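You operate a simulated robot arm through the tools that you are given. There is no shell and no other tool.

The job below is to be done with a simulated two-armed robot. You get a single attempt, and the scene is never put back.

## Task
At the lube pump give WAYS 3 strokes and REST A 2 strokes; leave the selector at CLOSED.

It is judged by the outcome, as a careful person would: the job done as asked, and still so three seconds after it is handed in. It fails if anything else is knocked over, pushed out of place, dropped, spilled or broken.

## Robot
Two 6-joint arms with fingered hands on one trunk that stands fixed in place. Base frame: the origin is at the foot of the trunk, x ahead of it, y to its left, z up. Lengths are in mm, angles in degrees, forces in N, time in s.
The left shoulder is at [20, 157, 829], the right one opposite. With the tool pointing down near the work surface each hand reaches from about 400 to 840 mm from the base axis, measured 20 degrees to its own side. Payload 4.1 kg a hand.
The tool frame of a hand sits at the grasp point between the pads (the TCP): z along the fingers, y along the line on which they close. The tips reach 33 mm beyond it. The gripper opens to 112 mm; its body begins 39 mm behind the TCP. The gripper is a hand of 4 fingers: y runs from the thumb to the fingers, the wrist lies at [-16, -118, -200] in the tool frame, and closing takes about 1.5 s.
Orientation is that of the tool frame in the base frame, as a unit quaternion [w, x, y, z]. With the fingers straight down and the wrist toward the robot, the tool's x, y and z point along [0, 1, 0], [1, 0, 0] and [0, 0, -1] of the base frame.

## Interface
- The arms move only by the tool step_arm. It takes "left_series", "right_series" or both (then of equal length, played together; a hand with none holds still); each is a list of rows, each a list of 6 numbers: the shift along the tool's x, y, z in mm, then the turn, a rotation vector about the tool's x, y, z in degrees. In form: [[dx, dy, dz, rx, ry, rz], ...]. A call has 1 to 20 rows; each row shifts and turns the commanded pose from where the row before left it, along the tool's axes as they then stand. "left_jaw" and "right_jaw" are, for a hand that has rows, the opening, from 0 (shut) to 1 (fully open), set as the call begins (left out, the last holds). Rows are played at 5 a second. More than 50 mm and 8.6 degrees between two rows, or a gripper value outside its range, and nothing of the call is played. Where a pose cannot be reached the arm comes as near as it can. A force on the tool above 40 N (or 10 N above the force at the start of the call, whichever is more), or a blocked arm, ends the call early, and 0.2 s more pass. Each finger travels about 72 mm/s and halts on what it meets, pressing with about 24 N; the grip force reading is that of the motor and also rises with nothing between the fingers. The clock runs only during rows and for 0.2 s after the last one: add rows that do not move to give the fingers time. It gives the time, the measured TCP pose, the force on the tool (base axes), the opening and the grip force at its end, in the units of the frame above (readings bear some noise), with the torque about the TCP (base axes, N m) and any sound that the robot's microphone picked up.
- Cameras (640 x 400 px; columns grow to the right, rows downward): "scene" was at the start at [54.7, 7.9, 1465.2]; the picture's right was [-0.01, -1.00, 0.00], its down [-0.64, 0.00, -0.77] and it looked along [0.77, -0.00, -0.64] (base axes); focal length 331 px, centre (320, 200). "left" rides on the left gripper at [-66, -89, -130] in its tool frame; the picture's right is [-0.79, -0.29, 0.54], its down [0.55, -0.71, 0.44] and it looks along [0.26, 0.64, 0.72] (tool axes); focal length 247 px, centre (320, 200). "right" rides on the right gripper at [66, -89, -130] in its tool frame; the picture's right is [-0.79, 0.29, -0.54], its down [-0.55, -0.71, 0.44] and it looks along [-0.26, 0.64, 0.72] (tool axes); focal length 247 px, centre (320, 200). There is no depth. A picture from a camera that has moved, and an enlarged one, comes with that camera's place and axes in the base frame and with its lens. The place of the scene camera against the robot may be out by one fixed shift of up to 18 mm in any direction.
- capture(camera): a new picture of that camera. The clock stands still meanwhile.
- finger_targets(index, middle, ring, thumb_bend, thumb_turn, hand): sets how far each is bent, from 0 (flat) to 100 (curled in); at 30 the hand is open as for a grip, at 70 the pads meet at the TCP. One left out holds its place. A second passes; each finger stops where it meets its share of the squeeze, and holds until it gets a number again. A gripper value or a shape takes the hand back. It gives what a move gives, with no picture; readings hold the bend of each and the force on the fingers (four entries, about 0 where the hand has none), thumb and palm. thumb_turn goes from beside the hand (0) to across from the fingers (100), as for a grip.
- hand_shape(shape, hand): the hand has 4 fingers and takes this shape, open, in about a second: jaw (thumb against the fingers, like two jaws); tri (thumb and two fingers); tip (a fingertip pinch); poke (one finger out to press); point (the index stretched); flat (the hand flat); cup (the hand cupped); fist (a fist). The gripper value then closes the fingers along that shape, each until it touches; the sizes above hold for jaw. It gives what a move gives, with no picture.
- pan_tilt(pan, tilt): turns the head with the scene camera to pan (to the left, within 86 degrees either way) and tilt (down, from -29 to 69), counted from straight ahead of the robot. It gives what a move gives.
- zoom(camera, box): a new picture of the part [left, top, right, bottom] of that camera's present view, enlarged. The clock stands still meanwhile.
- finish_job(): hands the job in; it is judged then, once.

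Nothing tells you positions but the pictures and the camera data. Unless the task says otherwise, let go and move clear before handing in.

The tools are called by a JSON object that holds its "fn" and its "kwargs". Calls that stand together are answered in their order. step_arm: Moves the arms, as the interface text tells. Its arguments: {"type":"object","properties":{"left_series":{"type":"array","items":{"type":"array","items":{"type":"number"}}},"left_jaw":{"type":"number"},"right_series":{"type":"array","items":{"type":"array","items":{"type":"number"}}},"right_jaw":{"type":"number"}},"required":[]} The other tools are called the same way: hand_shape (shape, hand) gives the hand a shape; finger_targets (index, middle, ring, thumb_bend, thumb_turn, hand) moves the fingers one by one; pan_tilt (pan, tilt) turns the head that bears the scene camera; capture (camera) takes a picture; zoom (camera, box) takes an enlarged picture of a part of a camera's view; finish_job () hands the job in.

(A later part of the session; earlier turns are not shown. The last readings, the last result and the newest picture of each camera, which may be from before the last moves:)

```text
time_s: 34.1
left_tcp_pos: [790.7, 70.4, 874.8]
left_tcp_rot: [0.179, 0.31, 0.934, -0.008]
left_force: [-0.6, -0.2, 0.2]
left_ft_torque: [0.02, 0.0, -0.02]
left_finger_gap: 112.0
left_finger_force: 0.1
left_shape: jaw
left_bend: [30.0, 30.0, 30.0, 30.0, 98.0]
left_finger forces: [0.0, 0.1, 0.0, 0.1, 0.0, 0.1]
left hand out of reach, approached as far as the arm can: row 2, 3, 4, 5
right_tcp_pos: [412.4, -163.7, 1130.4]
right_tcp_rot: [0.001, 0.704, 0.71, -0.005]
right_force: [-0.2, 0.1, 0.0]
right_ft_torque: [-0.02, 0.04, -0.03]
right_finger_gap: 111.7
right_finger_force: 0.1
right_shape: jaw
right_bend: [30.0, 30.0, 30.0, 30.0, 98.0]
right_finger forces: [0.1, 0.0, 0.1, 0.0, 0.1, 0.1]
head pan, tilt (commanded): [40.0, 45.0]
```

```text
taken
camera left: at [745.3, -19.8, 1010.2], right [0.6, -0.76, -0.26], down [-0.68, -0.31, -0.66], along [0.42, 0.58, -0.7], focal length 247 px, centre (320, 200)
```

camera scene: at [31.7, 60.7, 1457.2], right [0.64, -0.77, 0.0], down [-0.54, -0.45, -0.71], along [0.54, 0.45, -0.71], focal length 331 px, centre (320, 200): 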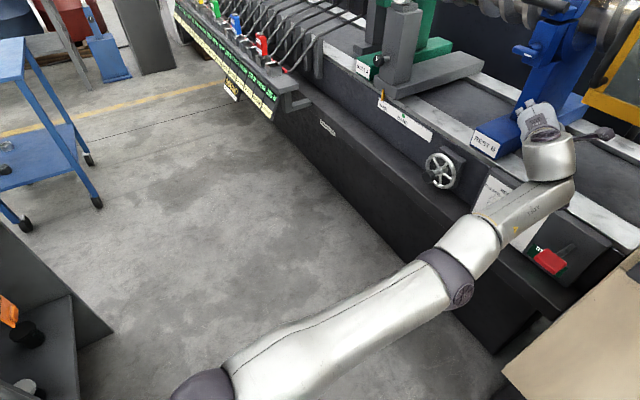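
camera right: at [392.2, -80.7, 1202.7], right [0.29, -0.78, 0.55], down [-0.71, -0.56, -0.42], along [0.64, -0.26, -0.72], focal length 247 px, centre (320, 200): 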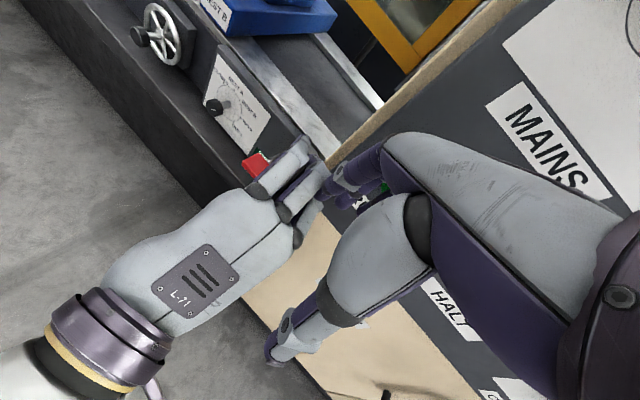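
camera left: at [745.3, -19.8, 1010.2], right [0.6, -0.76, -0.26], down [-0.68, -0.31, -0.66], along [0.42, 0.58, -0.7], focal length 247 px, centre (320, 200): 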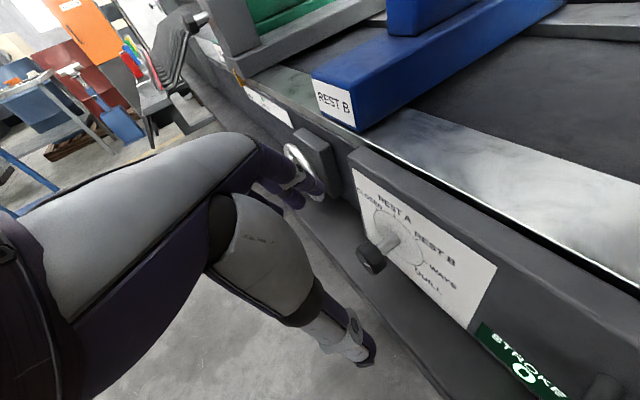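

I think the elbow has been driven straight and slightly past, so it now resists folding. I'll go back up, stretch the arm in open space to the left, and then draw it in right-and-down so that the elbow folds its normal way again.

{"fn": "step_arm", "kwargs": {"left_series": [[-11.5, 3.4, -31, 0, 0, 0], [-11.5, 3.4, -31, 0, 0, 0], [-11.5, 3.4, -31, 0, 0, 0], [-11.5, 3.4, -31, 0, 0, 0], [-11.5, 3.4, -31, 0, 0, 0], [0, 0, 0, 0, 0, 0]]}}

{"fn": "capture", "kwargs": {"camera": "scene"}}

```text
time_s: 35.5
left_tcp_pos: [768.5, 67.3, 1021.5]
left_tcp_rot: [0.179, 0.312, 0.933, -0.009]
left_force: [1.3, 0.8, 0.5]
left_ft_torque: [-0.02, 0.02, -0.02]
left_finger_gap: 111.8
left_finger_force: 0.1
left_shape: jaw
left_bend: [30.0, 30.0, 30.0, 30.0, 98.0]
left_finger forces: [0.1, 0.0, 0.0, 0.1, 0.1, 0.1]
left hand out of reach, approached as far as the arm can: row 3, 4, 5
right_tcp_pos: [412.5, -163.1, 1131.9]
right_tcp_rot: [0.001, 0.703, 0.711, -0.005]
right_force: [0.7, 0.7, 0.4]
right_ft_torque: [0.03, 0.05, 0.0]
right_finger_gap: 111.6
right_finger_force: 0.1
right_shape: jaw
right_bend: [30.0, 30.0, 30.0, 30.0, 98.0]
right_finger forces: [0.0, 0.0, 0.0, 0.1, 0.1, 0.0]
head pan, tilt (commanded): [40.0, 45.0]
```

```text
taken
camera scene: at [31.6, 60.7, 1457.2], right [0.64, -0.77, 0.0], down [-0.54, -0.45, -0.71], along [0.54, 0.45, -0.71], focal length 331 px, centre (320, 200)
```

scene: 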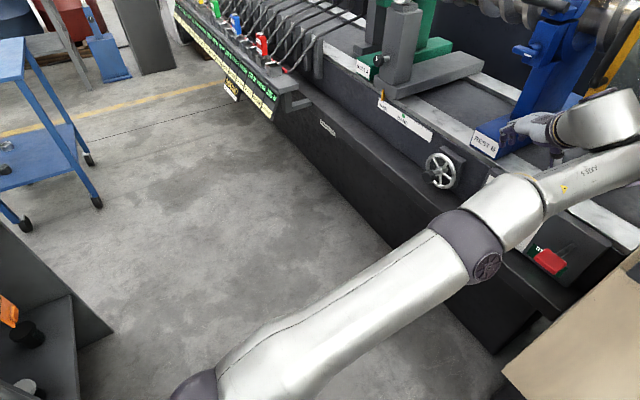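

The arm is nearly straight with the hand above the panel. I'll sweep it left in the air, away from the machine.

{"fn": "step_arm", "kwargs": {"left_series": [[23.2, 32.2, -5.1, 0, 0, 0], [23.2, 32.2, -5.1, 0, 0, 0], [23.2, 32.2, -5.1, 0, 0, 0], [23.2, 32.2, -5.1, 0, 0, 0], [23.2, 32.2, -5.1, 0, 0, 0], [0, 0, 0, 0, 0, 0]]}}

{"fn": "capture", "kwargs": {"camera": "scene"}}

```text
time_s: 36.9
left_tcp_pos: [787.7, 265.1, 1027.5]
left_tcp_rot: [0.179, 0.31, 0.934, -0.01]
left_force: [-0.6, 0.1, 0.1]
left_ft_torque: [0.01, -0.02, -0.01]
left_finger_gap: 112.0
left_finger_force: 0.1
left_shape: jaw
left_bend: [30.0, 30.0, 30.0, 30.0, 98.0]
left_finger forces: [0.0, 0.0, 0.0, 0.1, 0.1, 0.1]
left hand out of reach, approached as far as the arm can: row 2, 3, 5
right_tcp_pos: [413.3, -163.7, 1131.4]
right_tcp_rot: [0.002, 0.704, 0.71, -0.006]
right_force: [0.0, -0.5, 0.5]
right_ft_torque: [0.01, -0.02, -0.02]
right_finger_gap: 111.7
right_finger_force: 0.1
right_shape: jaw
right_bend: [30.0, 30.0, 30.0, 30.0, 98.0]
right_finger forces: [0.0, 0.1, 0.0, 0.0, 0.0, 0.1]
head pan, tilt (commanded): [40.0, 45.0]
```

```text
taken
camera scene: at [31.7, 60.6, 1457.2], right [0.64, -0.77, 0.0], down [-0.54, -0.45, -0.71], along [0.54, 0.45, -0.71], focal length 331 px, centre (320, 200)
```

scene: 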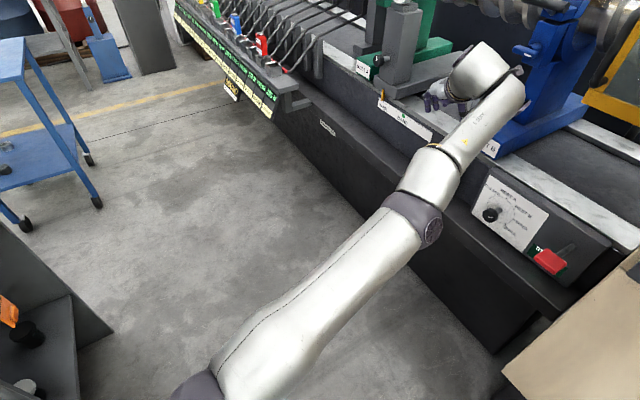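

I'll now rotate the left hand back to its starting attitude (fingers down, thumb toward the robot) while drawing it in, which should restore the ordinary arm posture.

{"fn": "step_arm", "kwargs": {"left_series": [[0, 0, 0, 1.83, 2.03, 6.37], [0, 0, 0, 1.83, 2.03, 6.37], [0, 0, 0, 1.83, 2.03, 6.37], [0, 0, 0, 1.83, 2.03, 6.37], [0, 0, 0, 1.83, 2.03, 6.37], [0, 0, 0, 1.83, 2.03, 6.37], [0, 0, 0, 1.83, 2.03, 6.37], [0, 0, 0, 1.83, 2.03, 6.37], [0, 0, 0, 0, 0, 0]]}}

{"fn": "capture", "kwargs": {"camera": "scene"}}

```text
time_s: 38.9
left_tcp_pos: [754.6, 256.7, 1012.6]
left_tcp_rot: [-0.003, 0.698, 0.716, -0.003]
left_force: [0.0, 0.4, -0.4]
left_ft_torque: [-0.01, 0.01, 0.03]
left_finger_gap: 111.6
left_finger_force: 0.2
left_shape: jaw
left_bend: [30.0, 30.0, 30.0, 30.0, 98.0]
left_finger forces: [0.0, 0.1, 0.0, 0.1, 0.0, 0.0]
left hand out of reach, approached as far as the arm can: row 5, 6, 7, 8
right_tcp_pos: [413.0, -164.0, 1132.1]
right_tcp_rot: [0.001, 0.704, 0.71, -0.006]
right_force: [-0.2, -0.5, -0.2]
right_ft_torque: [-0.01, 0.02, 0.01]
right_finger_gap: 111.6
right_finger_force: 0.1
right_shape: jaw
right_bend: [30.0, 30.0, 30.0, 30.0, 98.0]
right_finger forces: [0.1, 0.0, 0.0, 0.1, 0.1, 0.1]
head pan, tilt (commanded): [40.0, 45.0]
```

```text
taken
camera scene: at [31.8, 60.6, 1457.2], right [0.64, -0.77, 0.0], down [-0.54, -0.45, -0.71], along [0.54, 0.45, -0.71], focal length 331 px, centre (320, 200)
```

scene: 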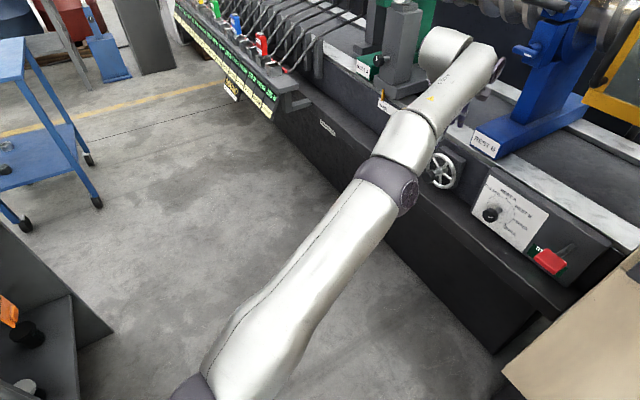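

Orientation is back to the starting attitude with the arm straight. Now I'll draw the hand in toward the robot and watch which way the elbow folds.

{"fn": "step_arm", "kwargs": {"left_series": [[0, -20, 0, 0, 0, 0], [0, -20, 0, 0, 0, 0], [0, -20, 0, 0, 0, 0], [0, -20, 0, 0, 0, 0], [0, -20, 0, 0, 0, 0], [0, 0, 0, 0, 0, 0]]}}

{"fn": "capture", "kwargs": {"camera": "scene"}}

```text
time_s: 40.3
left_tcp_pos: [733.9, 266.1, 1048.4]
left_tcp_rot: [-0.003, 0.697, 0.717, -0.003]
left_force: [0.6, 0.0, -0.4]
left_ft_torque: [-0.01, -0.04, 0.01]
left_finger_gap: 111.9
left_finger_force: 0.1
left_shape: jaw
left_bend: [30.0, 30.0, 30.0, 30.0, 98.0]
left_finger forces: [0.1, 0.0, 0.1, 0.1, 0.0, 0.0]
left hand out of reach, approached as far as the arm can: row 1, 2, 3, 4, 5
right_tcp_pos: [413.1, -164.2, 1130.5]
right_tcp_rot: [0.002, 0.704, 0.711, -0.005]
right_force: [-0.3, -0.1, 0.3]
right_ft_torque: [-0.02, 0.02, 0.0]
right_finger_gap: 111.9
right_finger_force: 0.0
right_shape: jaw
right_bend: [30.0, 30.0, 30.0, 30.0, 98.0]
right_finger forces: [0.0, 0.1, 0.0, 0.0, 0.0, 0.0]
head pan, tilt (commanded): [40.0, 45.0]
```

```text
taken
camera scene: at [31.7, 60.7, 1457.2], right [0.64, -0.77, 0.0], down [-0.54, -0.45, -0.71], along [0.54, 0.45, -0.71], focal length 331 px, centre (320, 200)
```

scene: 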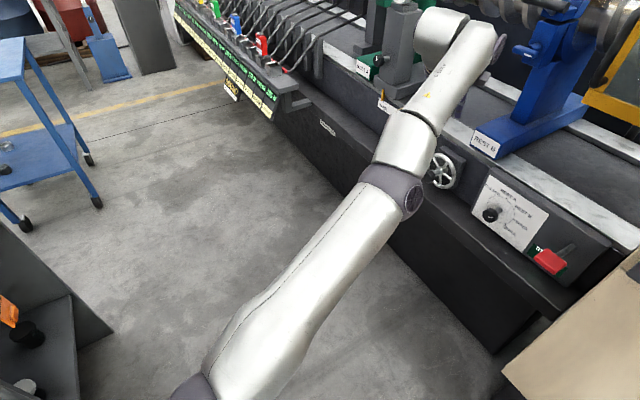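

The elbow is stuck just past straight. I'll sweep the straight arm to the right and downward, which pushes the elbow the normal way, and only then draw in.

{"fn": "step_arm", "kwargs": {"left_series": [[-20, 25, 0, 0, 0, 0], [-30, 15, 10, 0, 0, 0], [-30, 10, 10, 0, 0, 0], [-30, 5, 15, 0, 0, 0], [-30, -5, 20, 0, 0, 0], [-30, -10, 25, 0, 0, 0], [-30, -15, 25, 0, 0, 0], [0, 0, 0, 0, 0, 0]]}}

{"fn": "capture", "kwargs": {"camera": "scene"}}

```text
time_s: 42.1
left_tcp_pos: [758.9, 61.7, 941.3]
left_tcp_rot: [-0.004, 0.697, 0.717, -0.003]
left_force: [0.1, -0.1, 0.0]
left_ft_torque: [0.0, 0.0, 0.0]
left_finger_gap: 112.3
left_finger_force: 0.1
left_shape: jaw
left_bend: [30.0, 30.0, 30.0, 30.0, 98.0]
left_finger forces: [0.0, 0.0, 0.0, 0.0, 0.1, 0.0]
left hand out of reach, approached as far as the arm can: row 1, 2, 3, 6, 7
right_tcp_pos: [412.8, -163.2, 1131.8]
right_tcp_rot: [0.003, 0.704, 0.71, -0.006]
right_force: [0.6, -0.3, 0.3]
right_ft_torque: [-0.03, -0.02, 0.0]
right_finger_gap: 111.7
right_finger_force: 0.1
right_shape: jaw
right_bend: [30.0, 30.0, 30.0, 30.0, 98.0]
right_finger forces: [0.1, 0.1, 0.0, 0.0, 0.0, 0.1]
head pan, tilt (commanded): [40.0, 45.0]
```

```text
taken
camera scene: at [31.7, 60.7, 1457.2], right [0.64, -0.77, 0.0], down [-0.54, -0.45, -0.71], along [0.54, 0.45, -0.71], focal length 331 px, centre (320, 200)
```

scene: 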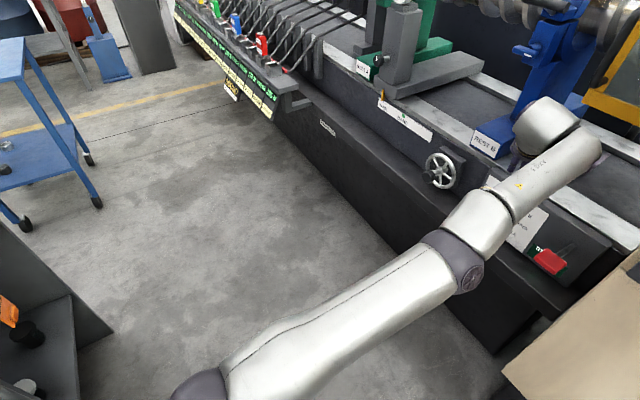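

Folding the elbow should respond to a pitch demand rather than to a pull. I'll turn the hand about its wrist so the fingers tilt back toward the robot; past the wrist's end this should bend the elbow the normal way.

{"fn": "step_arm", "kwargs": {"left_series": [[0, -29, 14.5, 8, 0, 0], [0, -29, 14.5, 8, 0, 0], [0, -29, 14.5, 8, 0, 0], [0, -29, 14.5, 8, 0, 0], [0, -29, 14.5, 8, 0, 0], [0, -29, 14.5, 8, 0, 0], [0, 0, 0, 0, 0, 0]]}}

{"fn": "capture", "kwargs": {"camera": "scene"}}

```text
time_s: 43.7
left_tcp_pos: [571.2, 58.3, 919.8]
left_tcp_rot: [-0.286, 0.635, 0.654, -0.295]
left_force: [-0.1, 0.1, 0.1]
left_ft_torque: [0.01, 0.0, -0.05]
left_finger_gap: 112.2
left_finger_force: 0.1
left_shape: jaw
left_bend: [30.0, 30.0, 30.0, 30.0, 98.0]
left_finger forces: [0.0, 0.1, 0.1, 0.0, 0.1, 0.0]
right_tcp_pos: [412.2, -163.8, 1131.0]
right_tcp_rot: [0.002, 0.704, 0.71, -0.005]
right_force: [-0.6, -0.5, -0.1]
right_ft_torque: [0.04, 0.01, -0.02]
right_finger_gap: 111.7
right_finger_force: 0.1
right_shape: jaw
right_bend: [30.0, 30.0, 30.0, 30.0, 98.0]
right_finger forces: [0.1, 0.0, 0.1, 0.0, 0.1, 0.0]
head pan, tilt (commanded): [40.0, 45.0]
```

```text
taken
camera scene: at [31.7, 60.7, 1457.2], right [0.64, -0.77, 0.0], down [-0.54, -0.45, -0.71], along [0.54, 0.45, -0.71], focal length 331 px, centre (320, 200)
```

scene: 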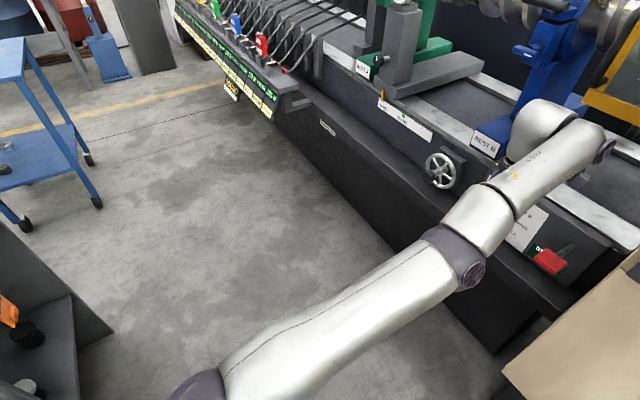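

All reachable, but the elbow hasn't changed. I'll test whether the wrist can now be drawn toward the shoulder in this attitude.

{"fn": "step_arm", "kwargs": {"left_series": [[3.7, -5.1, 18.9, 0, 0, 0], [3.7, -5.1, 18.9, 0, 0, 0], [3.7, -5.1, 18.9, 0, 0, 0], [0, 0, 0, 0, 0, 0]]}}

```text
time_s: 44.7
left_tcp_pos: [517.6, 70.2, 894.2]
left_tcp_rot: [-0.285, 0.636, 0.654, -0.294]
left_force: [-0.2, 0.7, -0.1]
left_ft_torque: [-0.01, -0.01, 0.01]
left_finger_gap: 112.1
left_finger_force: 0.0
left_shape: jaw
left_bend: [30.0, 30.0, 30.0, 30.0, 98.0]
left_finger forces: [0.0, 0.0, 0.1, 0.1, 0.0, 0.0]
left hand out of reach, approached as far as the arm can: row 1
right_tcp_pos: [413.1, -164.6, 1132.0]
right_tcp_rot: [0.003, 0.704, 0.71, -0.006]
right_force: [0.2, 0.9, 0.6]
right_ft_torque: [0.02, 0.0, -0.01]
right_finger_gap: 111.7
right_finger_force: 0.1
right_shape: jaw
right_bend: [30.0, 30.0, 30.0, 30.0, 98.0]
right_finger forces: [0.0, 0.0, 0.0, 0.0, 0.0, 0.0]
head pan, tilt (commanded): [40.0, 45.0]
```

It moved in freely after the first row, so the elbow seems to have flipped back. Let me confirm with a picture.

{"fn": "capture", "kwargs": {"camera": "scene"}}

```text
taken
camera scene: at [31.6, 60.7, 1457.2], right [0.64, -0.77, 0.0], down [-0.54, -0.45, -0.71], along [0.54, 0.45, -0.71], focal length 331 px, centre (320, 200)
```

scene: 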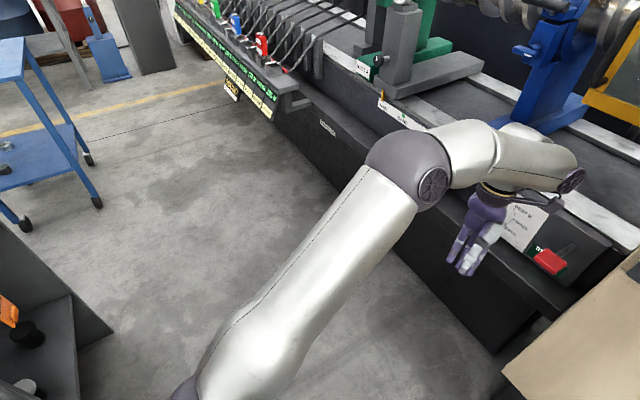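

The elbow is folded the normal way again (up and left). Now I'll swing the hand about its wrist back to fingers-down.

{"fn": "step_arm", "kwargs": {"left_series": [[0, 26.7, -18.4, -8, 0, 0], [0, 26.7, -18.4, -8, 0, 0], [0, 26.7, -18.4, -8, 0, 0], [0, 26.7, -18.4, -8, 0, 0], [0, 26.7, -18.4, -8, 0, 0], [0, 26.7, -18.4, -8, 0, 0], [0, 0, 0, 0, 0, 0]]}}

```text
time_s: 46.3
left_tcp_pos: [705.7, 70.3, 914.8]
left_tcp_rot: [-0.003, 0.697, 0.717, -0.003]
left_force: [0.0, -0.2, -0.7]
left_ft_torque: [0.0, -0.01, -0.01]
left_finger_gap: 111.7
left_finger_force: 0.1
left_shape: jaw
left_bend: [30.0, 30.0, 30.0, 30.0, 98.0]
left_finger forces: [0.1, 0.0, 0.0, 0.0, 0.0, 0.0]
right_tcp_pos: [413.5, -164.0, 1131.0]
right_tcp_rot: [0.001, 0.704, 0.71, -0.006]
right_force: [-0.4, -0.4, 0.3]
right_ft_torque: [0.0, 0.0, 0.01]
right_finger_gap: 111.5
right_finger_force: 0.0
right_shape: jaw
right_bend: [30.0, 30.0, 30.0, 30.0, 98.0]
right_finger forces: [0.0, 0.0, 0.0, 0.0, 0.0, 0.0]
head pan, tilt (commanded): [40.0, 45.0]
```

The left hand is at [706, 70, 915], fingers down, normal elbow. Next I'll turn it in stages toward the grasp attitude (palm right, fingers tilted in toward the knob), checking reach after each stage.

{"fn": "step_arm", "kwargs": {"left_series": [[3.5, 5.4, 1.6, -2.1, -3.06, -6.65], [3, 5.5, 1.8, -2.1, -3.06, -6.65], [2.3, 5.6, 2, -2.1, -3.06, -6.65], [1.7, 5.7, 2.2, -2.1, -3.06, -6.65], [1, 5.8, 2.4, -2.1, -3.06, -6.65], [0, 0, 0, 0, 0, 0]]}}

```text
time_s: 47.7
left_tcp_pos: [731.5, 89.1, 903.1]
left_tcp_rot: [0.153, 0.454, 0.877, -0.029]
left_force: [0.2, 0.3, -0.4]
left_ft_torque: [-0.03, 0.01, -0.03]
left_finger_gap: 111.9
left_finger_force: 0.2
left_shape: jaw
left_bend: [30.0, 30.0, 30.0, 30.0, 98.0]
left_finger forces: [0.0, 0.0, 0.0, 0.1, 0.0, 0.0]
right_tcp_pos: [413.6, -163.2, 1131.7]
right_tcp_rot: [0.001, 0.704, 0.71, -0.006]
right_force: [-0.3, -0.1, 0.7]
right_ft_torque: [-0.02, 0.02, -0.05]
right_finger_gap: 111.7
right_finger_force: 0.0
right_shape: jaw
right_bend: [30.0, 30.0, 30.0, 30.0, 98.0]
right_finger forces: [0.0, 0.1, 0.0, 0.1, 0.0, 0.1]
head pan, tilt (commanded): [40.0, 45.0]
```

Unflagged so far. I'll do the second half of the turn.

{"fn": "step_arm", "kwargs": {"left_series": [[0.4, 5.8, 2.6, -2.1, -3.06, -6.65], [-0.3, 5.8, 2.8, -2.1, -3.06, -6.65], [-0.9, 5.7, 3, -2.1, -3.06, -6.65], [0, 0, 0, 0, 0, 0]]}}

```text
time_s: 48.7
left_tcp_pos: [746.1, 98.9, 897.3]
left_tcp_rot: [0.24, 0.283, 0.927, -0.043]
left_force: [-0.3, 0.5, -0.6]
left_ft_torque: [-0.01, 0.0, -0.01]
left_finger_gap: 112.0
left_finger_force: 0.1
left_shape: jaw
left_bend: [30.0, 30.0, 30.0, 30.0, 98.0]
left_finger forces: [0.0, 0.0, 0.1, 0.1, 0.1, 0.0]
right_tcp_pos: [413.1, -163.8, 1132.1]
right_tcp_rot: [0.002, 0.704, 0.71, -0.005]
right_force: [-0.2, -0.6, -0.5]
right_ft_torque: [0.05, -0.03, -0.01]
right_finger_gap: 111.8
right_finger_force: 0.1
right_shape: jaw
right_bend: [30.0, 30.0, 30.0, 30.0, 98.0]
right_finger forces: [0.0, 0.1, 0.0, 0.0, 0.1, 0.1]
head pan, tilt (commanded): [40.0, 45.0]
```

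Still fine. Two more rows to complete the attitude.

{"fn": "step_arm", "kwargs": {"left_series": [[-1.5, 5.7, 3.2, -2.1, -3.06, -6.65], [-2, 5.6, 3.3, -2.1, -3.06, -6.65], [0, 0, 0, 0, 0, 0]]}}

{"fn": "capture", "kwargs": {"camera": "left"}}

{"fn": "capture", "kwargs": {"camera": "scene"}}

```text
time_s: 49.5
left_tcp_pos: [757.7, 106.7, 894.6]
left_tcp_rot: [0.293, 0.163, 0.941, -0.052]
left_force: [-0.7, 0.2, 0.4]
left_ft_torque: [-0.03, 0.02, -0.01]
left_finger_gap: 111.7
left_finger_force: 0.2
left_shape: jaw
left_bend: [30.0, 30.0, 30.0, 30.0, 98.0]
left_finger forces: [0.0, 0.0, 0.0, 0.0, 0.0, 0.0]
right_tcp_pos: [413.1, -163.9, 1132.0]
right_tcp_rot: [0.002, 0.704, 0.711, -0.005]
right_force: [1.1, -0.8, -0.4]
right_ft_torque: [0.0, 0.02, 0.0]
right_finger_gap: 111.6
right_finger_force: 0.0
right_shape: jaw
right_bend: [30.0, 30.0, 30.0, 30.0, 98.0]
right_finger forces: [0.1, 0.1, 0.0, 0.0, 0.1, 0.1]
head pan, tilt (commanded): [40.0, 45.0]
```

```text
taken
camera left: at [710.2, 30.4, 1038.2], right [0.81, -0.59, 0.01], down [-0.43, -0.6, -0.67], along [0.4, 0.54, -0.74], focal length 247 px, centre (320, 200)
```

left: 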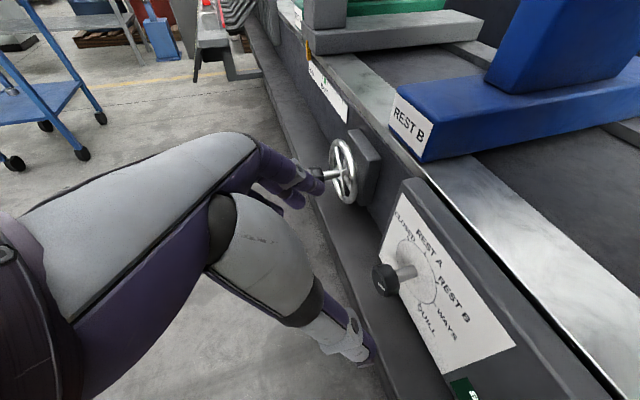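

```text
taken
camera scene: at [31.7, 60.7, 1457.2], right [0.64, -0.77, 0.0], down [-0.54, -0.45, -0.71], along [0.54, 0.45, -0.71], focal length 331 px, centre (320, 200)
```

scene: 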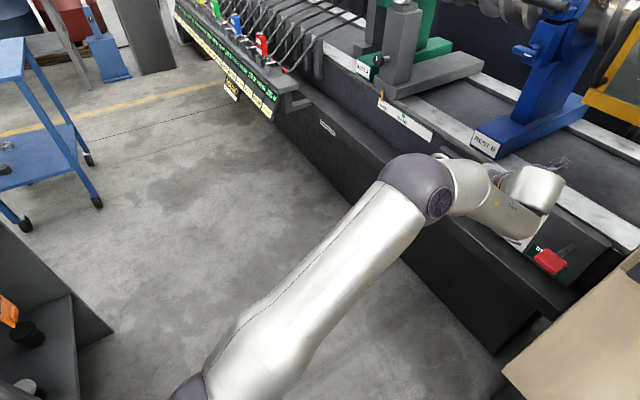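

The grasp attitude is reached cleanly: fingers tilted 55° down, closing axis level and parallel to the panel, hand at [758, 107, 895]. I'll zoom on the knob to refine its position and the mark's direction.

{"fn": "zoom", "kwargs": {"camera": "left", "box": [340, 190, 500, 350]}}

{"fn": "zoom", "kwargs": {"camera": "scene", "box": [460, 160, 580, 260]}}

```text
2.50 times, centred on (420, 270) of left
camera zoom: at [710.2, 30.4, 1038.2], right [0.81, -0.59, 0.01], down [-0.43, -0.6, -0.67], along [0.4, 0.54, -0.74], focal length 617 px, centre (70, 25)
```

zoom: 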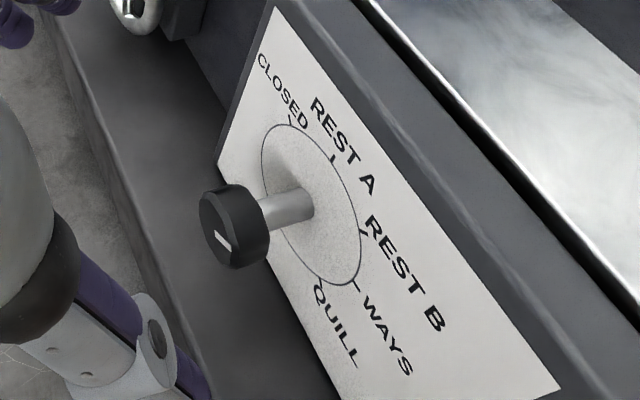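

```text
4.00 times, centred on (520, 210) of scene
camera zoom: at [31.7, 60.7, 1457.2], right [0.64, -0.77, 0.0], down [-0.54, -0.45, -0.71], along [0.54, 0.45, -0.71], focal length 1325 px, centre (-480, 160)
```

zoom: 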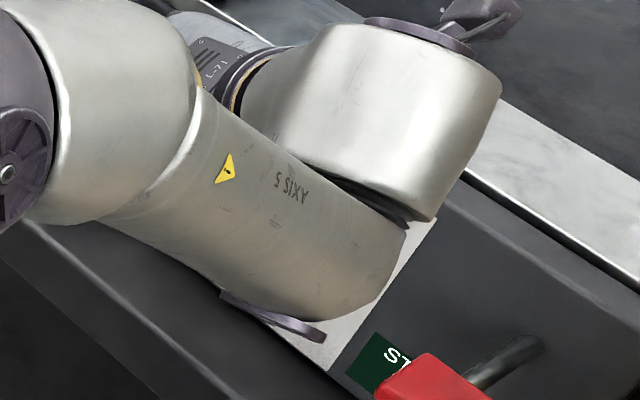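

Refined, the knob's body centre is about [868, 93, 716], 45 mm across, 49 mm out from the plate; the mark reads roughly 60–66° (between REST B at 45° and WAYS at 90°). I'll move to a pre-grasp point 90 mm back along the finger axis.

{"fn": "step_arm", "kwargs": {"left_series": [[3.9, 6.2, 27.2, 0, 0, 0], [3.9, 6.2, 27.2, 0, 0, 0], [3.9, 6.2, 27.2, 0, 0, 0], [3.9, 6.2, 27.2, 0, 0, 0], [0, 0, 0, 0, 0, 0]]}}

{"fn": "capture", "kwargs": {"camera": "left"}}

```text
time_s: 50.7
left_tcp_pos: [811.9, 113.4, 794.8]
left_tcp_rot: [0.293, 0.164, 0.941, -0.051]
left_force: [0.5, -0.7, 0.9]
left_ft_torque: [-0.02, -0.02, -0.02]
left_finger_gap: 111.9
left_finger_force: 0.0
left_shape: jaw
left_bend: [30.0, 30.0, 30.0, 30.0, 98.0]
left_finger forces: [0.0, 0.0, 0.1, 0.0, 0.0, 0.0]
right_tcp_pos: [412.8, -162.5, 1130.7]
right_tcp_rot: [0.001, 0.704, 0.71, -0.005]
right_force: [-0.4, 0.3, 0.2]
right_ft_torque: [0.06, 0.0, -0.02]
right_finger_gap: 111.6
right_finger_force: 0.1
right_shape: jaw
right_bend: [30.0, 30.0, 30.0, 30.0, 98.0]
right_finger forces: [0.1, 0.0, 0.0, 0.0, 0.0, 0.0]
head pan, tilt (commanded): [40.0, 45.0]
```

```text
taken
camera left: at [763.7, 39.0, 939.3], right [0.81, -0.59, 0.01], down [-0.44, -0.6, -0.67], along [0.4, 0.54, -0.74], focal length 247 px, centre (320, 200)
```

left: 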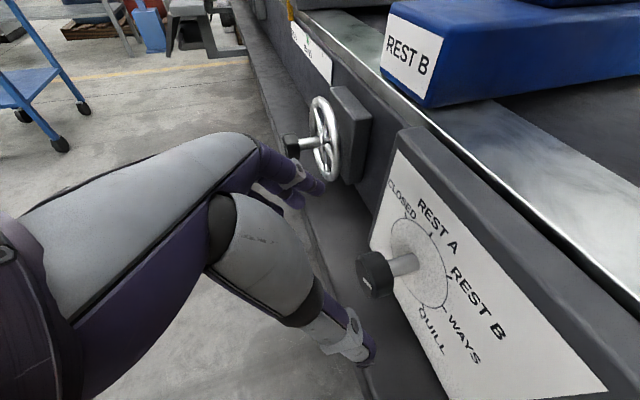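

The prediction matches the picture to a pixel, so the knob position is good. Before gripping I'll test here, in the air, how far the hand can swing clockwise around the knob's axis.

{"fn": "step_arm", "kwargs": {"left_series": [[0, -8.25, 0, -4.94, 0, 3.4], [0, -8.25, 0, -4.94, 0, 3.4], [0, -8.25, 0, -4.94, 0, 3.4], [0, -8.25, 0, -4.94, 0, 3.4], [0, -8.25, 0, -4.94, 0, 3.4], [0, 0, 0, 0, 0, 0]]}}

```text
time_s: 52.1
left_tcp_pos: [799.0, 75.2, 786.4]
left_tcp_rot: [0.325, 0.233, 0.896, 0.195]
left_force: [-0.3, -0.4, 0.4]
left_ft_torque: [-0.02, 0.01, 0.02]
left_finger_gap: 112.0
left_finger_force: 0.0
left_shape: jaw
left_bend: [30.0, 30.0, 30.0, 30.0, 98.0]
left_finger forces: [0.1, 0.0, 0.0, 0.1, 0.0, 0.0]
right_tcp_pos: [412.5, -163.9, 1131.8]
right_tcp_rot: [0.002, 0.703, 0.711, -0.006]
right_force: [-0.7, -1.2, 0.7]
right_ft_torque: [0.01, 0.0, 0.0]
right_finger_gap: 111.8
right_finger_force: 0.0
right_shape: jaw
right_bend: [30.0, 30.0, 30.0, 30.0, 98.0]
right_finger forces: [0.0, 0.1, 0.0, 0.1, 0.0, 0.1]
head pan, tilt (commanded): [40.0, 45.0]
```

Thirty degrees clockwise is reachable without limit. I'll test another 24°, as a wider range would save regrips.

{"fn": "step_arm", "kwargs": {"left_series": [[0, -8.25, 0, -4.94, 0, 3.4], [0, -8.25, 0, -4.94, 0, 3.4], [0, -8.25, 0, -4.94, 0, 3.4], [0, -8.25, 0, -4.94, 0, 3.4], [0, 0, 0, 0, 0, 0]]}}

```text
time_s: 53.3
left_tcp_pos: [768.2, 59.5, 775.4]
left_tcp_rot: [0.335, 0.278, 0.815, 0.383]
left_force: [-0.1, -0.7, -0.4]
left_ft_torque: [0.01, 0.03, 0.0]
left_finger_gap: 112.0
left_finger_force: 0.1
left_shape: jaw
left_bend: [30.0, 30.0, 30.0, 30.0, 98.0]
left_finger forces: [0.0, 0.0, 0.0, 0.0, 0.0, 0.1]
left hand out of reach, approached as far as the arm can: row 2, 3
right_tcp_pos: [412.8, -163.0, 1131.5]
right_tcp_rot: [0.002, 0.704, 0.71, -0.005]
right_force: [0.0, 0.1, -0.3]
right_ft_torque: [0.01, -0.01, 0.01]
right_finger_gap: 111.8
right_finger_force: 0.0
right_shape: jaw
right_bend: [30.0, 30.0, 30.0, 30.0, 98.0]
right_finger forces: [0.0, 0.0, 0.0, 0.1, 0.1, 0.0]
head pan, tilt (commanded): [40.0, 45.0]
```

The clockwise limit is about 36°. That's enough; I'll swing back counter-clockwise to about −12° at the pre-grasp point, to start the first (clockwise) turn from there.

{"fn": "step_arm", "kwargs": {"left_series": [[1.1, 5.7, 5.4, 4.94, 0, -3.4], [0.7, 5.8, 4.7, 4.94, 0, -3.4], [0.2, 5.9, 4.0, 4.94, 0, -3.4], [-0.2, 6.0, 3.4, 4.94, 0, -3.4], [-0.7, 6.2, 2.7, 4.94, 0, -3.4], [-1.2, 6.3, 2.0, 4.94, 0, -3.4], [-1.6, 6.4, 1.3, 4.94, 0, -3.4], [-2.1, 6.5, 0.6, 4.94, 0, -3.4], [-2.6, 6.7, 0, 4.94, 0, -3.4], [-3.0, 6.8, -0.7, 4.94, 0, -3.4], [-3.5, 6.9, -1.4, 4.94, 0, -3.4], [0, 0, 0, 0, 0, 0]]}}

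{"fn": "capture", "kwargs": {"camera": "left"}}

```text
time_s: 55.9
left_tcp_pos: [823.5, 116.8, 794.6]
left_tcp_rot: [0.274, 0.131, 0.941, -0.15]
left_force: [-0.4, 0.0, 0.7]
left_ft_torque: [-0.01, 0.04, -0.01]
left_finger_gap: 112.0
left_finger_force: 0.1
left_shape: jaw
left_bend: [30.0, 30.0, 30.0, 30.0, 98.0]
left_finger forces: [0.0, 0.1, 0.0, 0.0, 0.1, 0.1]
left hand out of reach, approached as far as the arm can: row 3, 5
right_tcp_pos: [412.7, -162.6, 1130.6]
right_tcp_rot: [0.002, 0.704, 0.71, -0.006]
right_force: [0.2, 0.4, -0.2]
right_ft_torque: [0.02, 0.0, -0.01]
right_finger_gap: 111.8
right_finger_force: 0.0
right_shape: jaw
right_bend: [30.0, 30.0, 30.0, 30.0, 98.0]
right_finger forces: [0.1, 0.0, 0.0, 0.0, 0.0, 0.0]
head pan, tilt (commanded): [40.0, 45.0]
```

```text
taken
camera left: at [786.1, 72.9, 953.8], right [0.81, -0.59, 0.07], down [-0.48, -0.72, -0.51], along [0.34, 0.38, -0.86], focal length 247 px, centre (320, 200)
```

left: 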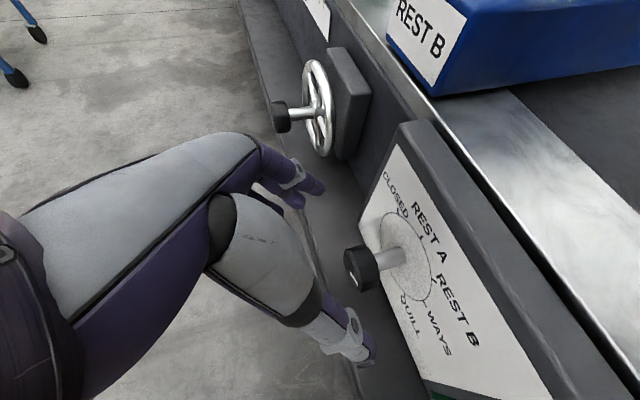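

At −12° and aligned; the knob sits about 93 mm ahead of the hand along the fingers. I'll centre on it and advance with the hand open.

{"fn": "step_arm", "kwargs": {"left_series": [[3.5, 4.7, 8, 0, 0, 0], [3.5, 4.7, 12, 0, 0, 0], [0, 0, 16, 0, 0, 0], [0, 0, 16, 0, 0, 0], [0, 0, 16, 0, 0, 0], [0, 0, 0, 0, 0, 0]]}}

{"fn": "capture", "kwargs": {"camera": "left"}}

```text
time_s: 57.3
left_tcp_pos: [820.6, 101.9, 756.4]
left_tcp_rot: [0.274, 0.132, 0.941, -0.15]
left_force: [0.0, -0.5, 0.3]
left_ft_torque: [-0.03, 0.01, -0.04]
left_finger_gap: 112.4
left_finger_force: 0.1
left_shape: jaw
left_bend: [30.0, 30.0, 30.0, 30.0, 98.0]
left_finger forces: [0.0, 0.0, 0.1, 0.1, 0.1, 0.1]
left hand out of reach, approached as far as the arm can: row 2, 3, 4, 5
right_tcp_pos: [413.0, -162.7, 1131.7]
right_tcp_rot: [0.002, 0.704, 0.71, -0.006]
right_force: [-1.3, 0.0, 0.3]
right_ft_torque: [-0.01, 0.0, 0.01]
right_finger_gap: 111.5
right_finger_force: 0.0
right_shape: jaw
right_bend: [30.0, 30.0, 30.0, 30.0, 98.0]
right_finger forces: [0.0, 0.0, 0.0, 0.0, 0.0, 0.2]
head pan, tilt (commanded): [40.0, 45.0]
```

```text
taken
camera left: at [782.5, 56.8, 916.0], right [0.81, -0.58, 0.07], down [-0.48, -0.72, -0.51], along [0.34, 0.38, -0.86], focal length 247 px, centre (320, 200)
```

left: 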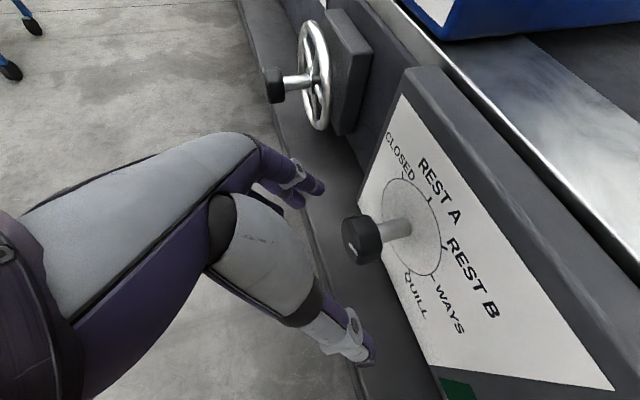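

Reach runs out here with such a steep hand. A shallower tilt (about 40°) brings the wrist closer in, so I'll back off slightly and pitch up 15°.

{"fn": "step_arm", "kwargs": {"left_series": [[0, 0, -10, 0, -5, 0], [0, 0, -10, 0, -5, 0], [0, 0, -10, 0, -5, 0], [0, 0, 0, 0, 0, 0]]}}

```text
time_s: 58.3
left_tcp_pos: [845.1, 103.9, 773.9]
left_tcp_rot: [0.396, 0.11, 0.897, -0.164]
left_force: [-0.4, 0.3, -0.3]
left_ft_torque: [0.02, 0.01, 0.01]
left_finger_gap: 111.7
left_finger_force: 0.0
left_shape: jaw
left_bend: [30.0, 30.0, 30.0, 30.0, 98.0]
left_finger forces: [0.0, 0.1, 0.1, 0.0, 0.0, 0.0]
left hand out of reach, approached as far as the arm can: row 1, 2, 3
right_tcp_pos: [412.1, -163.2, 1132.0]
right_tcp_rot: [0.002, 0.703, 0.711, -0.005]
right_force: [0.5, -0.4, -0.7]
right_ft_torque: [0.0, 0.02, -0.03]
right_finger_gap: 111.4
right_finger_force: 0.0
right_shape: jaw
right_bend: [30.0, 30.0, 30.0, 30.0, 98.0]
right_finger forces: [0.0, 0.0, 0.0, 0.0, 0.1, 0.0]
head pan, tilt (commanded): [40.0, 45.0]
```

Pitching up at this roll angle also hits a limit; the arm likes clockwise roll better. I'll back off to a pre-grasp point with the hand rolled +12° and tilted 50°.

{"fn": "step_arm", "kwargs": {"left_series": [[5.1, -3.8, -6.2, -3.9, 2.5, 4.6], [5.1, -3.8, -6.2, -3.9, 2.5, 4.6], [5.1, -3.8, -6.2, -3.9, 2.5, 4.6], [5.1, -3.8, -6.2, -3.9, 2.5, 4.6], [0, 0, 0, 0, 0, 0]]}}

{"fn": "capture", "kwargs": {"camera": "scene"}}

```text
time_s: 59.5
left_tcp_pos: [825.2, 94.2, 776.9]
left_tcp_rot: [0.348, 0.212, 0.913, 0.032]
left_force: [-0.2, 0.1, 0.0]
left_ft_torque: [-0.01, 0.0, -0.02]
left_finger_gap: 111.7
left_finger_force: 0.1
left_shape: jaw
left_bend: [30.0, 30.0, 30.0, 30.0, 98.0]
left_finger forces: [0.0, 0.0, 0.1, 0.0, 0.0, 0.1]
left hand out of reach, approached as far as the arm can: row 1, 2, 3, 4
right_tcp_pos: [413.3, -164.2, 1131.1]
right_tcp_rot: [0.002, 0.704, 0.71, -0.006]
right_force: [0.1, 0.0, -0.2]
right_ft_torque: [0.01, 0.01, 0.03]
right_finger_gap: 111.3
right_finger_force: 0.1
right_shape: jaw
right_bend: [30.0, 30.0, 30.0, 30.0, 98.0]
right_finger forces: [0.0, 0.0, 0.0, 0.0, 0.0, 0.1]
head pan, tilt (commanded): [40.0, 45.0]
```

```text
taken
camera scene: at [31.7, 60.7, 1457.2], right [0.64, -0.77, 0.0], down [-0.54, -0.45, -0.71], along [0.54, 0.45, -0.71], focal length 331 px, centre (320, 200)
```

scene: 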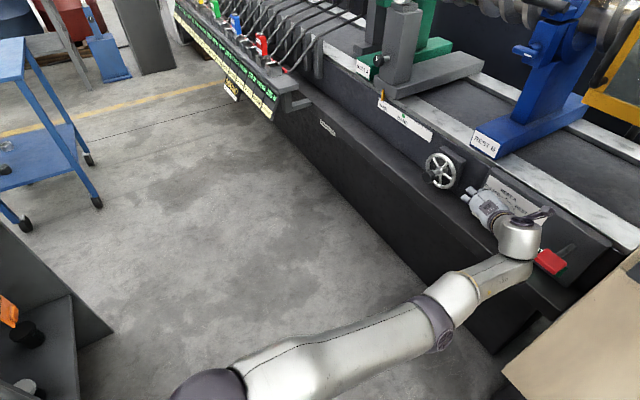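

The arm has gone straight and slightly past again at full reach. The earlier cure worked: swing the hand down and back about its wrist, then draw in. I'll repeat it here; the space below and behind the hand is free.

{"fn": "step_arm", "kwargs": {"left_series": [[27.7, 0, -4.2, 0, 8, 0], [27.7, 0, -4.2, 0, 8, 0], [27.7, 0, -4.2, 0, 8, 0], [27.7, 0, -4.2, 0, 8, 0], [27.7, 0, -4.2, 0, 8, 0], [0, 0, 0, 0, 0, 0]]}}

```text
time_s: 60.9
left_tcp_pos: [712.8, 146.5, 741.6]
left_tcp_rot: [0.013, 0.188, 0.977, 0.103]
left_force: [0.6, -0.6, 1.0]
left_ft_torque: [0.03, -0.02, -0.04]
left_finger_gap: 111.9
left_finger_force: 0.1
left_shape: jaw
left_bend: [30.0, 30.0, 30.0, 30.0, 98.0]
left_finger forces: [0.1, 0.0, 0.0, 0.0, 0.0, 0.1]
left hand out of reach, approached as far as the arm can: row 1, 2, 4
right_tcp_pos: [412.8, -162.0, 1131.2]
right_tcp_rot: [0.002, 0.705, 0.709, -0.005]
right_force: [-0.3, -0.9, 0.4]
right_ft_torque: [0.02, 0.01, 0.02]
right_finger_gap: 111.7
right_finger_force: 0.1
right_shape: jaw
right_bend: [30.0, 30.0, 30.0, 30.0, 98.0]
right_finger forces: [0.0, 0.0, 0.1, 0.0, 0.0, 0.0]
head pan, tilt (commanded): [40.0, 45.0]
```

The hand now points straight down at [713, 147, 742]. I'll try drawing the arm in from here.

{"fn": "step_arm", "kwargs": {"left_series": [[19.5, -2, -2.2, 0, 0, 0], [19.5, -2, -2.2, 0, 0, 0], [19.5, -2, -2.2, 0, 0, 0], [0, 0, 0, 0, 0, 0]]}}

{"fn": "capture", "kwargs": {"camera": "scene"}}

```text
time_s: 61.9
left_tcp_pos: [679.6, 157.0, 746.7]
left_tcp_rot: [0.015, 0.187, 0.977, 0.103]
left_force: [0.1, 0.9, 0.1]
left_ft_torque: [0.01, -0.01, 0.02]
left_finger_gap: 112.1
left_finger_force: 0.1
left_shape: jaw
left_bend: [30.0, 30.0, 30.0, 30.0, 98.0]
left_finger forces: [0.1, 0.0, 0.0, 0.1, 0.0, 0.1]
left hand out of reach, approached as far as the arm can: row 1, 2
right_tcp_pos: [412.9, -164.3, 1132.4]
right_tcp_rot: [0.002, 0.704, 0.71, -0.006]
right_force: [0.7, -0.2, 0.7]
right_ft_torque: [-0.04, 0.0, 0.0]
right_finger_gap: 111.7
right_finger_force: 0.2
right_shape: jaw
right_bend: [30.0, 30.0, 30.0, 30.0, 98.0]
right_finger forces: [0.0, 0.0, 0.1, 0.0, 0.0, 0.0]
head pan, tilt (commanded): [40.0, 45.0]
```

```text
taken
camera scene: at [31.8, 60.7, 1457.2], right [0.64, -0.77, 0.0], down [-0.54, -0.45, -0.71], along [0.54, 0.45, -0.71], focal length 331 px, centre (320, 200)
```

scene: 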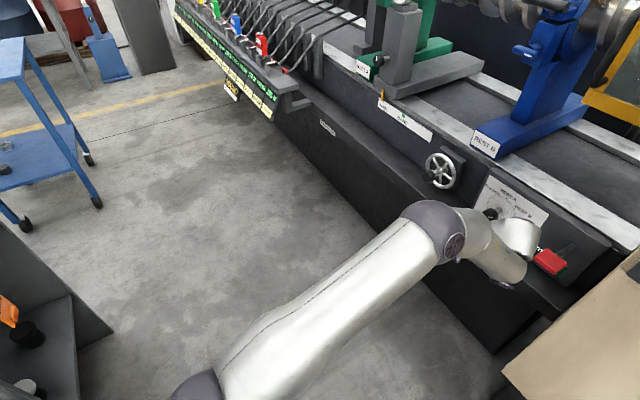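

The elbow is back to its normal fold. With W kept well inside full reach this time, I'll raise the fingers from straight down to about 35° below level, in small portions.

{"fn": "step_arm", "kwargs": {"left_series": [[-21, 3.1, 6.5, 0, -7.86, 0], [-20.7, 3.1, 5.2, 0, -7.86, 0], [-20.4, 3.1, 3.9, 0, -7.86, 0], [0, 0, 0, 0, 0, 0]]}}

```text
time_s: 62.9
left_tcp_pos: [742.2, 142.3, 738.2]
left_tcp_rot: [0.215, 0.204, 0.953, 0.062]
left_force: [-0.6, -0.5, 0.5]
left_ft_torque: [0.0, 0.01, 0.0]
left_finger_gap: 111.9
left_finger_force: 0.0
left_shape: jaw
left_bend: [30.0, 30.0, 30.0, 30.0, 98.0]
left_finger forces: [0.0, 0.0, 0.0, 0.1, 0.0, 0.0]
right_tcp_pos: [413.1, -164.3, 1131.7]
right_tcp_rot: [0.001, 0.704, 0.71, -0.006]
right_force: [-0.3, 0.4, 0.2]
right_ft_torque: [0.01, 0.0, 0.0]
right_finger_gap: 111.8
right_finger_force: 0.1
right_shape: jaw
right_bend: [30.0, 30.0, 30.0, 30.0, 98.0]
right_finger forces: [0.0, 0.1, 0.0, 0.0, 0.1, 0.1]
head pan, tilt (commanded): [40.0, 45.0]
```

No limits. Continuing in two-row portions.

{"fn": "step_arm", "kwargs": {"left_series": [[-20.1, 3.1, 2.6, 0, -7.86, 0], [-19.8, 3.1, 1.3, 0, -7.86, 0], [0, 0, 0, 0, 0, 0]]}}

```text
time_s: 63.7
left_tcp_pos: [805.0, 127.9, 761.2]
left_tcp_rot: [0.34, 0.211, 0.916, 0.034]
left_force: [-0.1, 0.0, -0.4]
left_ft_torque: [0.01, -0.01, 0.04]
left_finger_gap: 111.9
left_finger_force: 0.0
left_shape: jaw
left_bend: [30.0, 30.0, 30.0, 30.0, 98.0]
left_finger forces: [0.0, 0.0, 0.0, 0.0, 0.1, 0.0]
left hand out of reach, approached as far as the arm can: row 2
right_tcp_pos: [411.7, -163.8, 1130.9]
right_tcp_rot: [0.002, 0.704, 0.71, -0.006]
right_force: [0.3, -0.2, 0.3]
right_ft_torque: [0.0, 0.0, 0.03]
right_finger_gap: 111.8
right_finger_force: 0.0
right_shape: jaw
right_bend: [30.0, 30.0, 30.0, 30.0, 98.0]
right_finger forces: [0.0, 0.0, 0.0, 0.0, 0.1, 0.0]
head pan, tilt (commanded): [40.0, 45.0]
```

Pitch-up is limited when the arm is bent, but with the arm straight it is free — and the grasp needs the arm nearly straight anyway. So I'll approach the knob from straight above instead: rise, move forward over it with 45° tilt, then lower onto it.

{"fn": "step_arm", "kwargs": {"left_series": [[-21.3, 7.2, -26.8, 0, 0, 0], [-21.3, 7.2, -26.8, 0, 0, 0], [-12.3, -4.6, 17.7, 3.1, -1.7, -2.6], [-12.3, -4.6, 17.7, 3.1, -1.7, -2.6], [-12.3, -4.6, 17.7, 3.1, -1.7, -2.6], [0, 0, 0, 0, 0, 0]]}}

{"fn": "capture", "kwargs": {"camera": "left"}}

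{"fn": "capture", "kwargs": {"camera": "scene"}}

```text
time_s: 65.1
left_tcp_pos: [852.7, 91.9, 810.0]
left_tcp_rot: [0.365, 0.178, 0.911, -0.074]
left_force: [0.8, -0.2, -1.0]
left_ft_torque: [-0.04, 0.0, -0.04]
left_finger_gap: 112.1
left_finger_force: 0.1
left_shape: jaw
left_bend: [30.0, 30.0, 30.0, 30.0, 98.0]
left_finger forces: [0.0, 0.1, 0.0, 0.0, 0.0, 0.0]
left hand out of reach, approached as far as the arm can: row 5
right_tcp_pos: [413.6, -163.3, 1131.3]
right_tcp_rot: [0.003, 0.704, 0.71, -0.006]
right_force: [0.0, 0.3, -0.1]
right_ft_torque: [0.04, -0.02, 0.05]
right_finger_gap: 111.7
right_finger_force: 0.1
right_shape: jaw
right_bend: [30.0, 30.0, 30.0, 30.0, 98.0]
right_finger forces: [0.0, 0.1, 0.1, 0.1, 0.0, 0.0]
head pan, tilt (commanded): [40.0, 45.0]
```

```text
taken
camera left: at [779.6, 28.7, 949.0], right [0.77, -0.62, 0.16], down [-0.36, -0.62, -0.69], along [0.53, 0.47, -0.7], focal length 247 px, centre (320, 200)
```

left: 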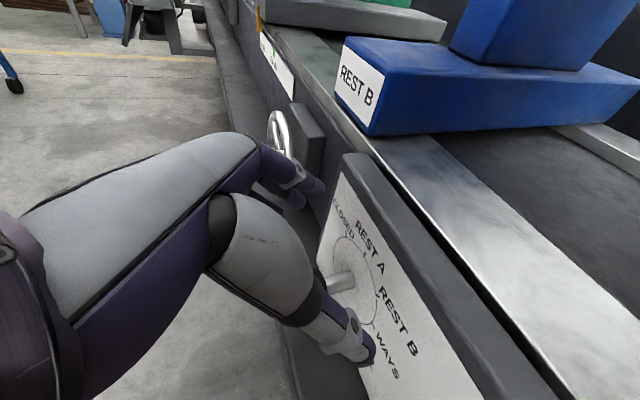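

```text
taken
camera scene: at [31.6, 60.7, 1457.2], right [0.64, -0.77, 0.0], down [-0.54, -0.45, -0.71], along [0.54, 0.45, -0.71], focal length 331 px, centre (320, 200)
```

scene: 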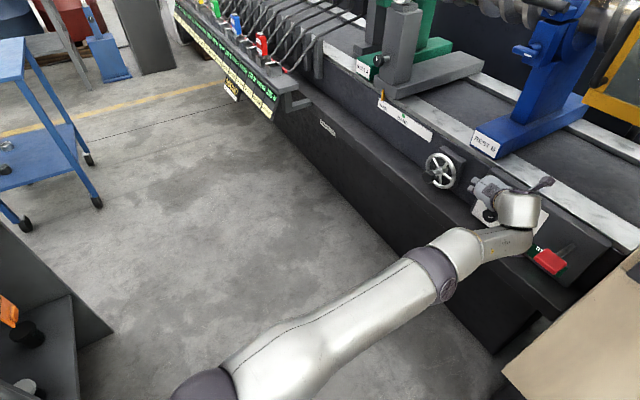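

The arm is nearly straight with the normal bend, and the open hand is 90 mm above the knob, straddling it. I'll lower it slowly, flattening the tilt slightly on the way.

{"fn": "step_arm", "kwargs": {"left_series": [[9.9, 1.2, 11.3, 0, -1, 0], [9.9, 1.2, 11.3, 0, -1, 0], [9.9, 1.2, 11.3, 0, -1, 0], [0, 0, 0, 0, 0, 0]]}}

{"fn": "capture", "kwargs": {"camera": "left"}}

```text
time_s: 66.1
left_tcp_pos: [852.7, 94.8, 764.1]
left_tcp_rot: [0.39, 0.175, 0.901, -0.078]
left_force: [-0.9, -0.4, -0.6]
left_ft_torque: [-0.02, 0.01, 0.01]
left_finger_gap: 112.3
left_finger_force: 0.1
left_shape: jaw
left_bend: [30.0, 30.0, 30.0, 30.0, 98.0]
left_finger forces: [0.0, 0.1, 0.0, 0.0, 0.0, 0.1]
left hand out of reach, approached as far as the arm can: row 3
right_tcp_pos: [413.0, -163.2, 1131.5]
right_tcp_rot: [0.002, 0.704, 0.71, -0.005]
right_force: [0.3, -0.6, -0.2]
right_ft_torque: [-0.01, 0.02, 0.01]
right_finger_gap: 111.6
right_finger_force: 0.0
right_shape: jaw
right_bend: [30.0, 30.0, 30.0, 30.0, 98.0]
right_finger forces: [0.0, 0.0, 0.0, 0.0, 0.1, 0.0]
head pan, tilt (commanded): [40.0, 45.0]
```

```text
taken
camera left: at [773.9, 33.7, 901.6], right [0.76, -0.62, 0.21], down [-0.32, -0.64, -0.7], along [0.56, 0.46, -0.68], focal length 247 px, centre (320, 200)
```

left: 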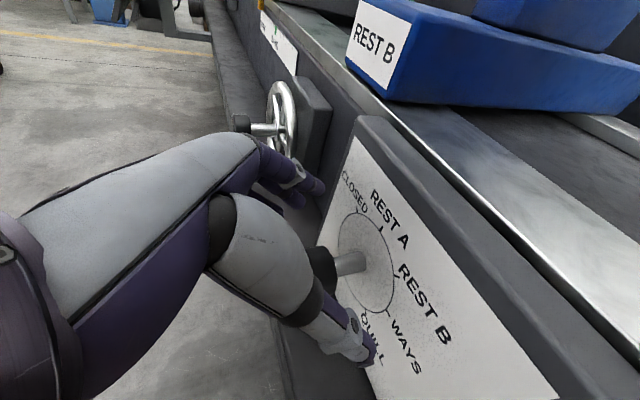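

On course, with the knob now between thumb and fingers 45 mm below. I'll lower the last bit.

{"fn": "step_arm", "kwargs": {"left_series": [[9.6, 1.4, 11.8, 0, -1.3, 0], [9.6, 1.4, 11.8, 0, -1.3, 0], [9.6, 1.4, 11.8, 0, -1.3, 0], [0, 0, 0, 0, 0, 0]]}}

{"fn": "capture", "kwargs": {"camera": "left"}}

{"fn": "capture", "kwargs": {"camera": "scene"}}

```text
time_s: 67.1
left_tcp_pos: [850.4, 92.4, 719.8]
left_tcp_rot: [0.42, 0.172, 0.887, -0.084]
left_force: [-0.2, 0.2, 0.4]
left_ft_torque: [-0.01, -0.02, 0.02]
left_finger_gap: 112.1
left_finger_force: 0.1
left_shape: jaw
left_bend: [30.0, 30.0, 30.0, 30.0, 98.0]
left_finger forces: [0.0, 0.1, 0.0, 0.0, 0.1, 0.0]
left hand out of reach, approached as far as the arm can: row 2, 3
right_tcp_pos: [414.1, -163.2, 1130.7]
right_tcp_rot: [0.002, 0.704, 0.71, -0.005]
right_force: [-0.1, 0.0, 0.8]
right_ft_torque: [0.02, -0.01, -0.01]
right_finger_gap: 111.6
right_finger_force: 0.1
right_shape: jaw
right_bend: [30.0, 30.0, 30.0, 30.0, 98.0]
right_finger forces: [0.0, 0.0, 0.1, 0.1, 0.0, 0.0]
head pan, tilt (commanded): [40.0, 45.0]
```

```text
taken
camera left: at [763.0, 34.4, 853.1], right [0.74, -0.61, 0.27], down [-0.28, -0.66, -0.7], along [0.61, 0.44, -0.66], focal length 247 px, centre (320, 200)
```

left: 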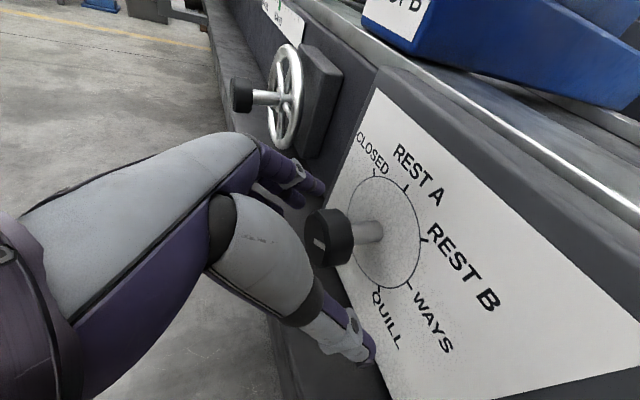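

```text
taken
camera scene: at [31.7, 60.7, 1457.2], right [0.64, -0.77, 0.0], down [-0.54, -0.45, -0.71], along [0.54, 0.45, -0.71], focal length 331 px, centre (320, 200)
```

scene: 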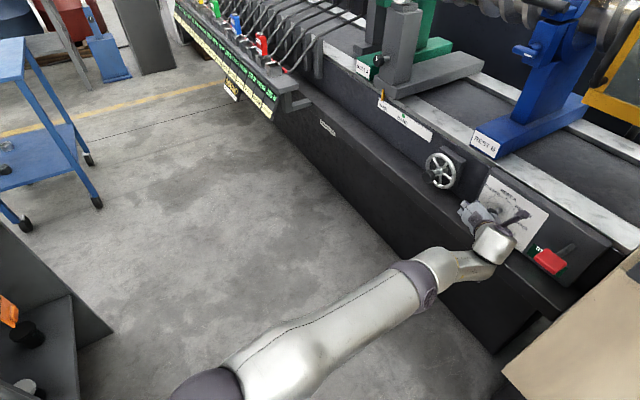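

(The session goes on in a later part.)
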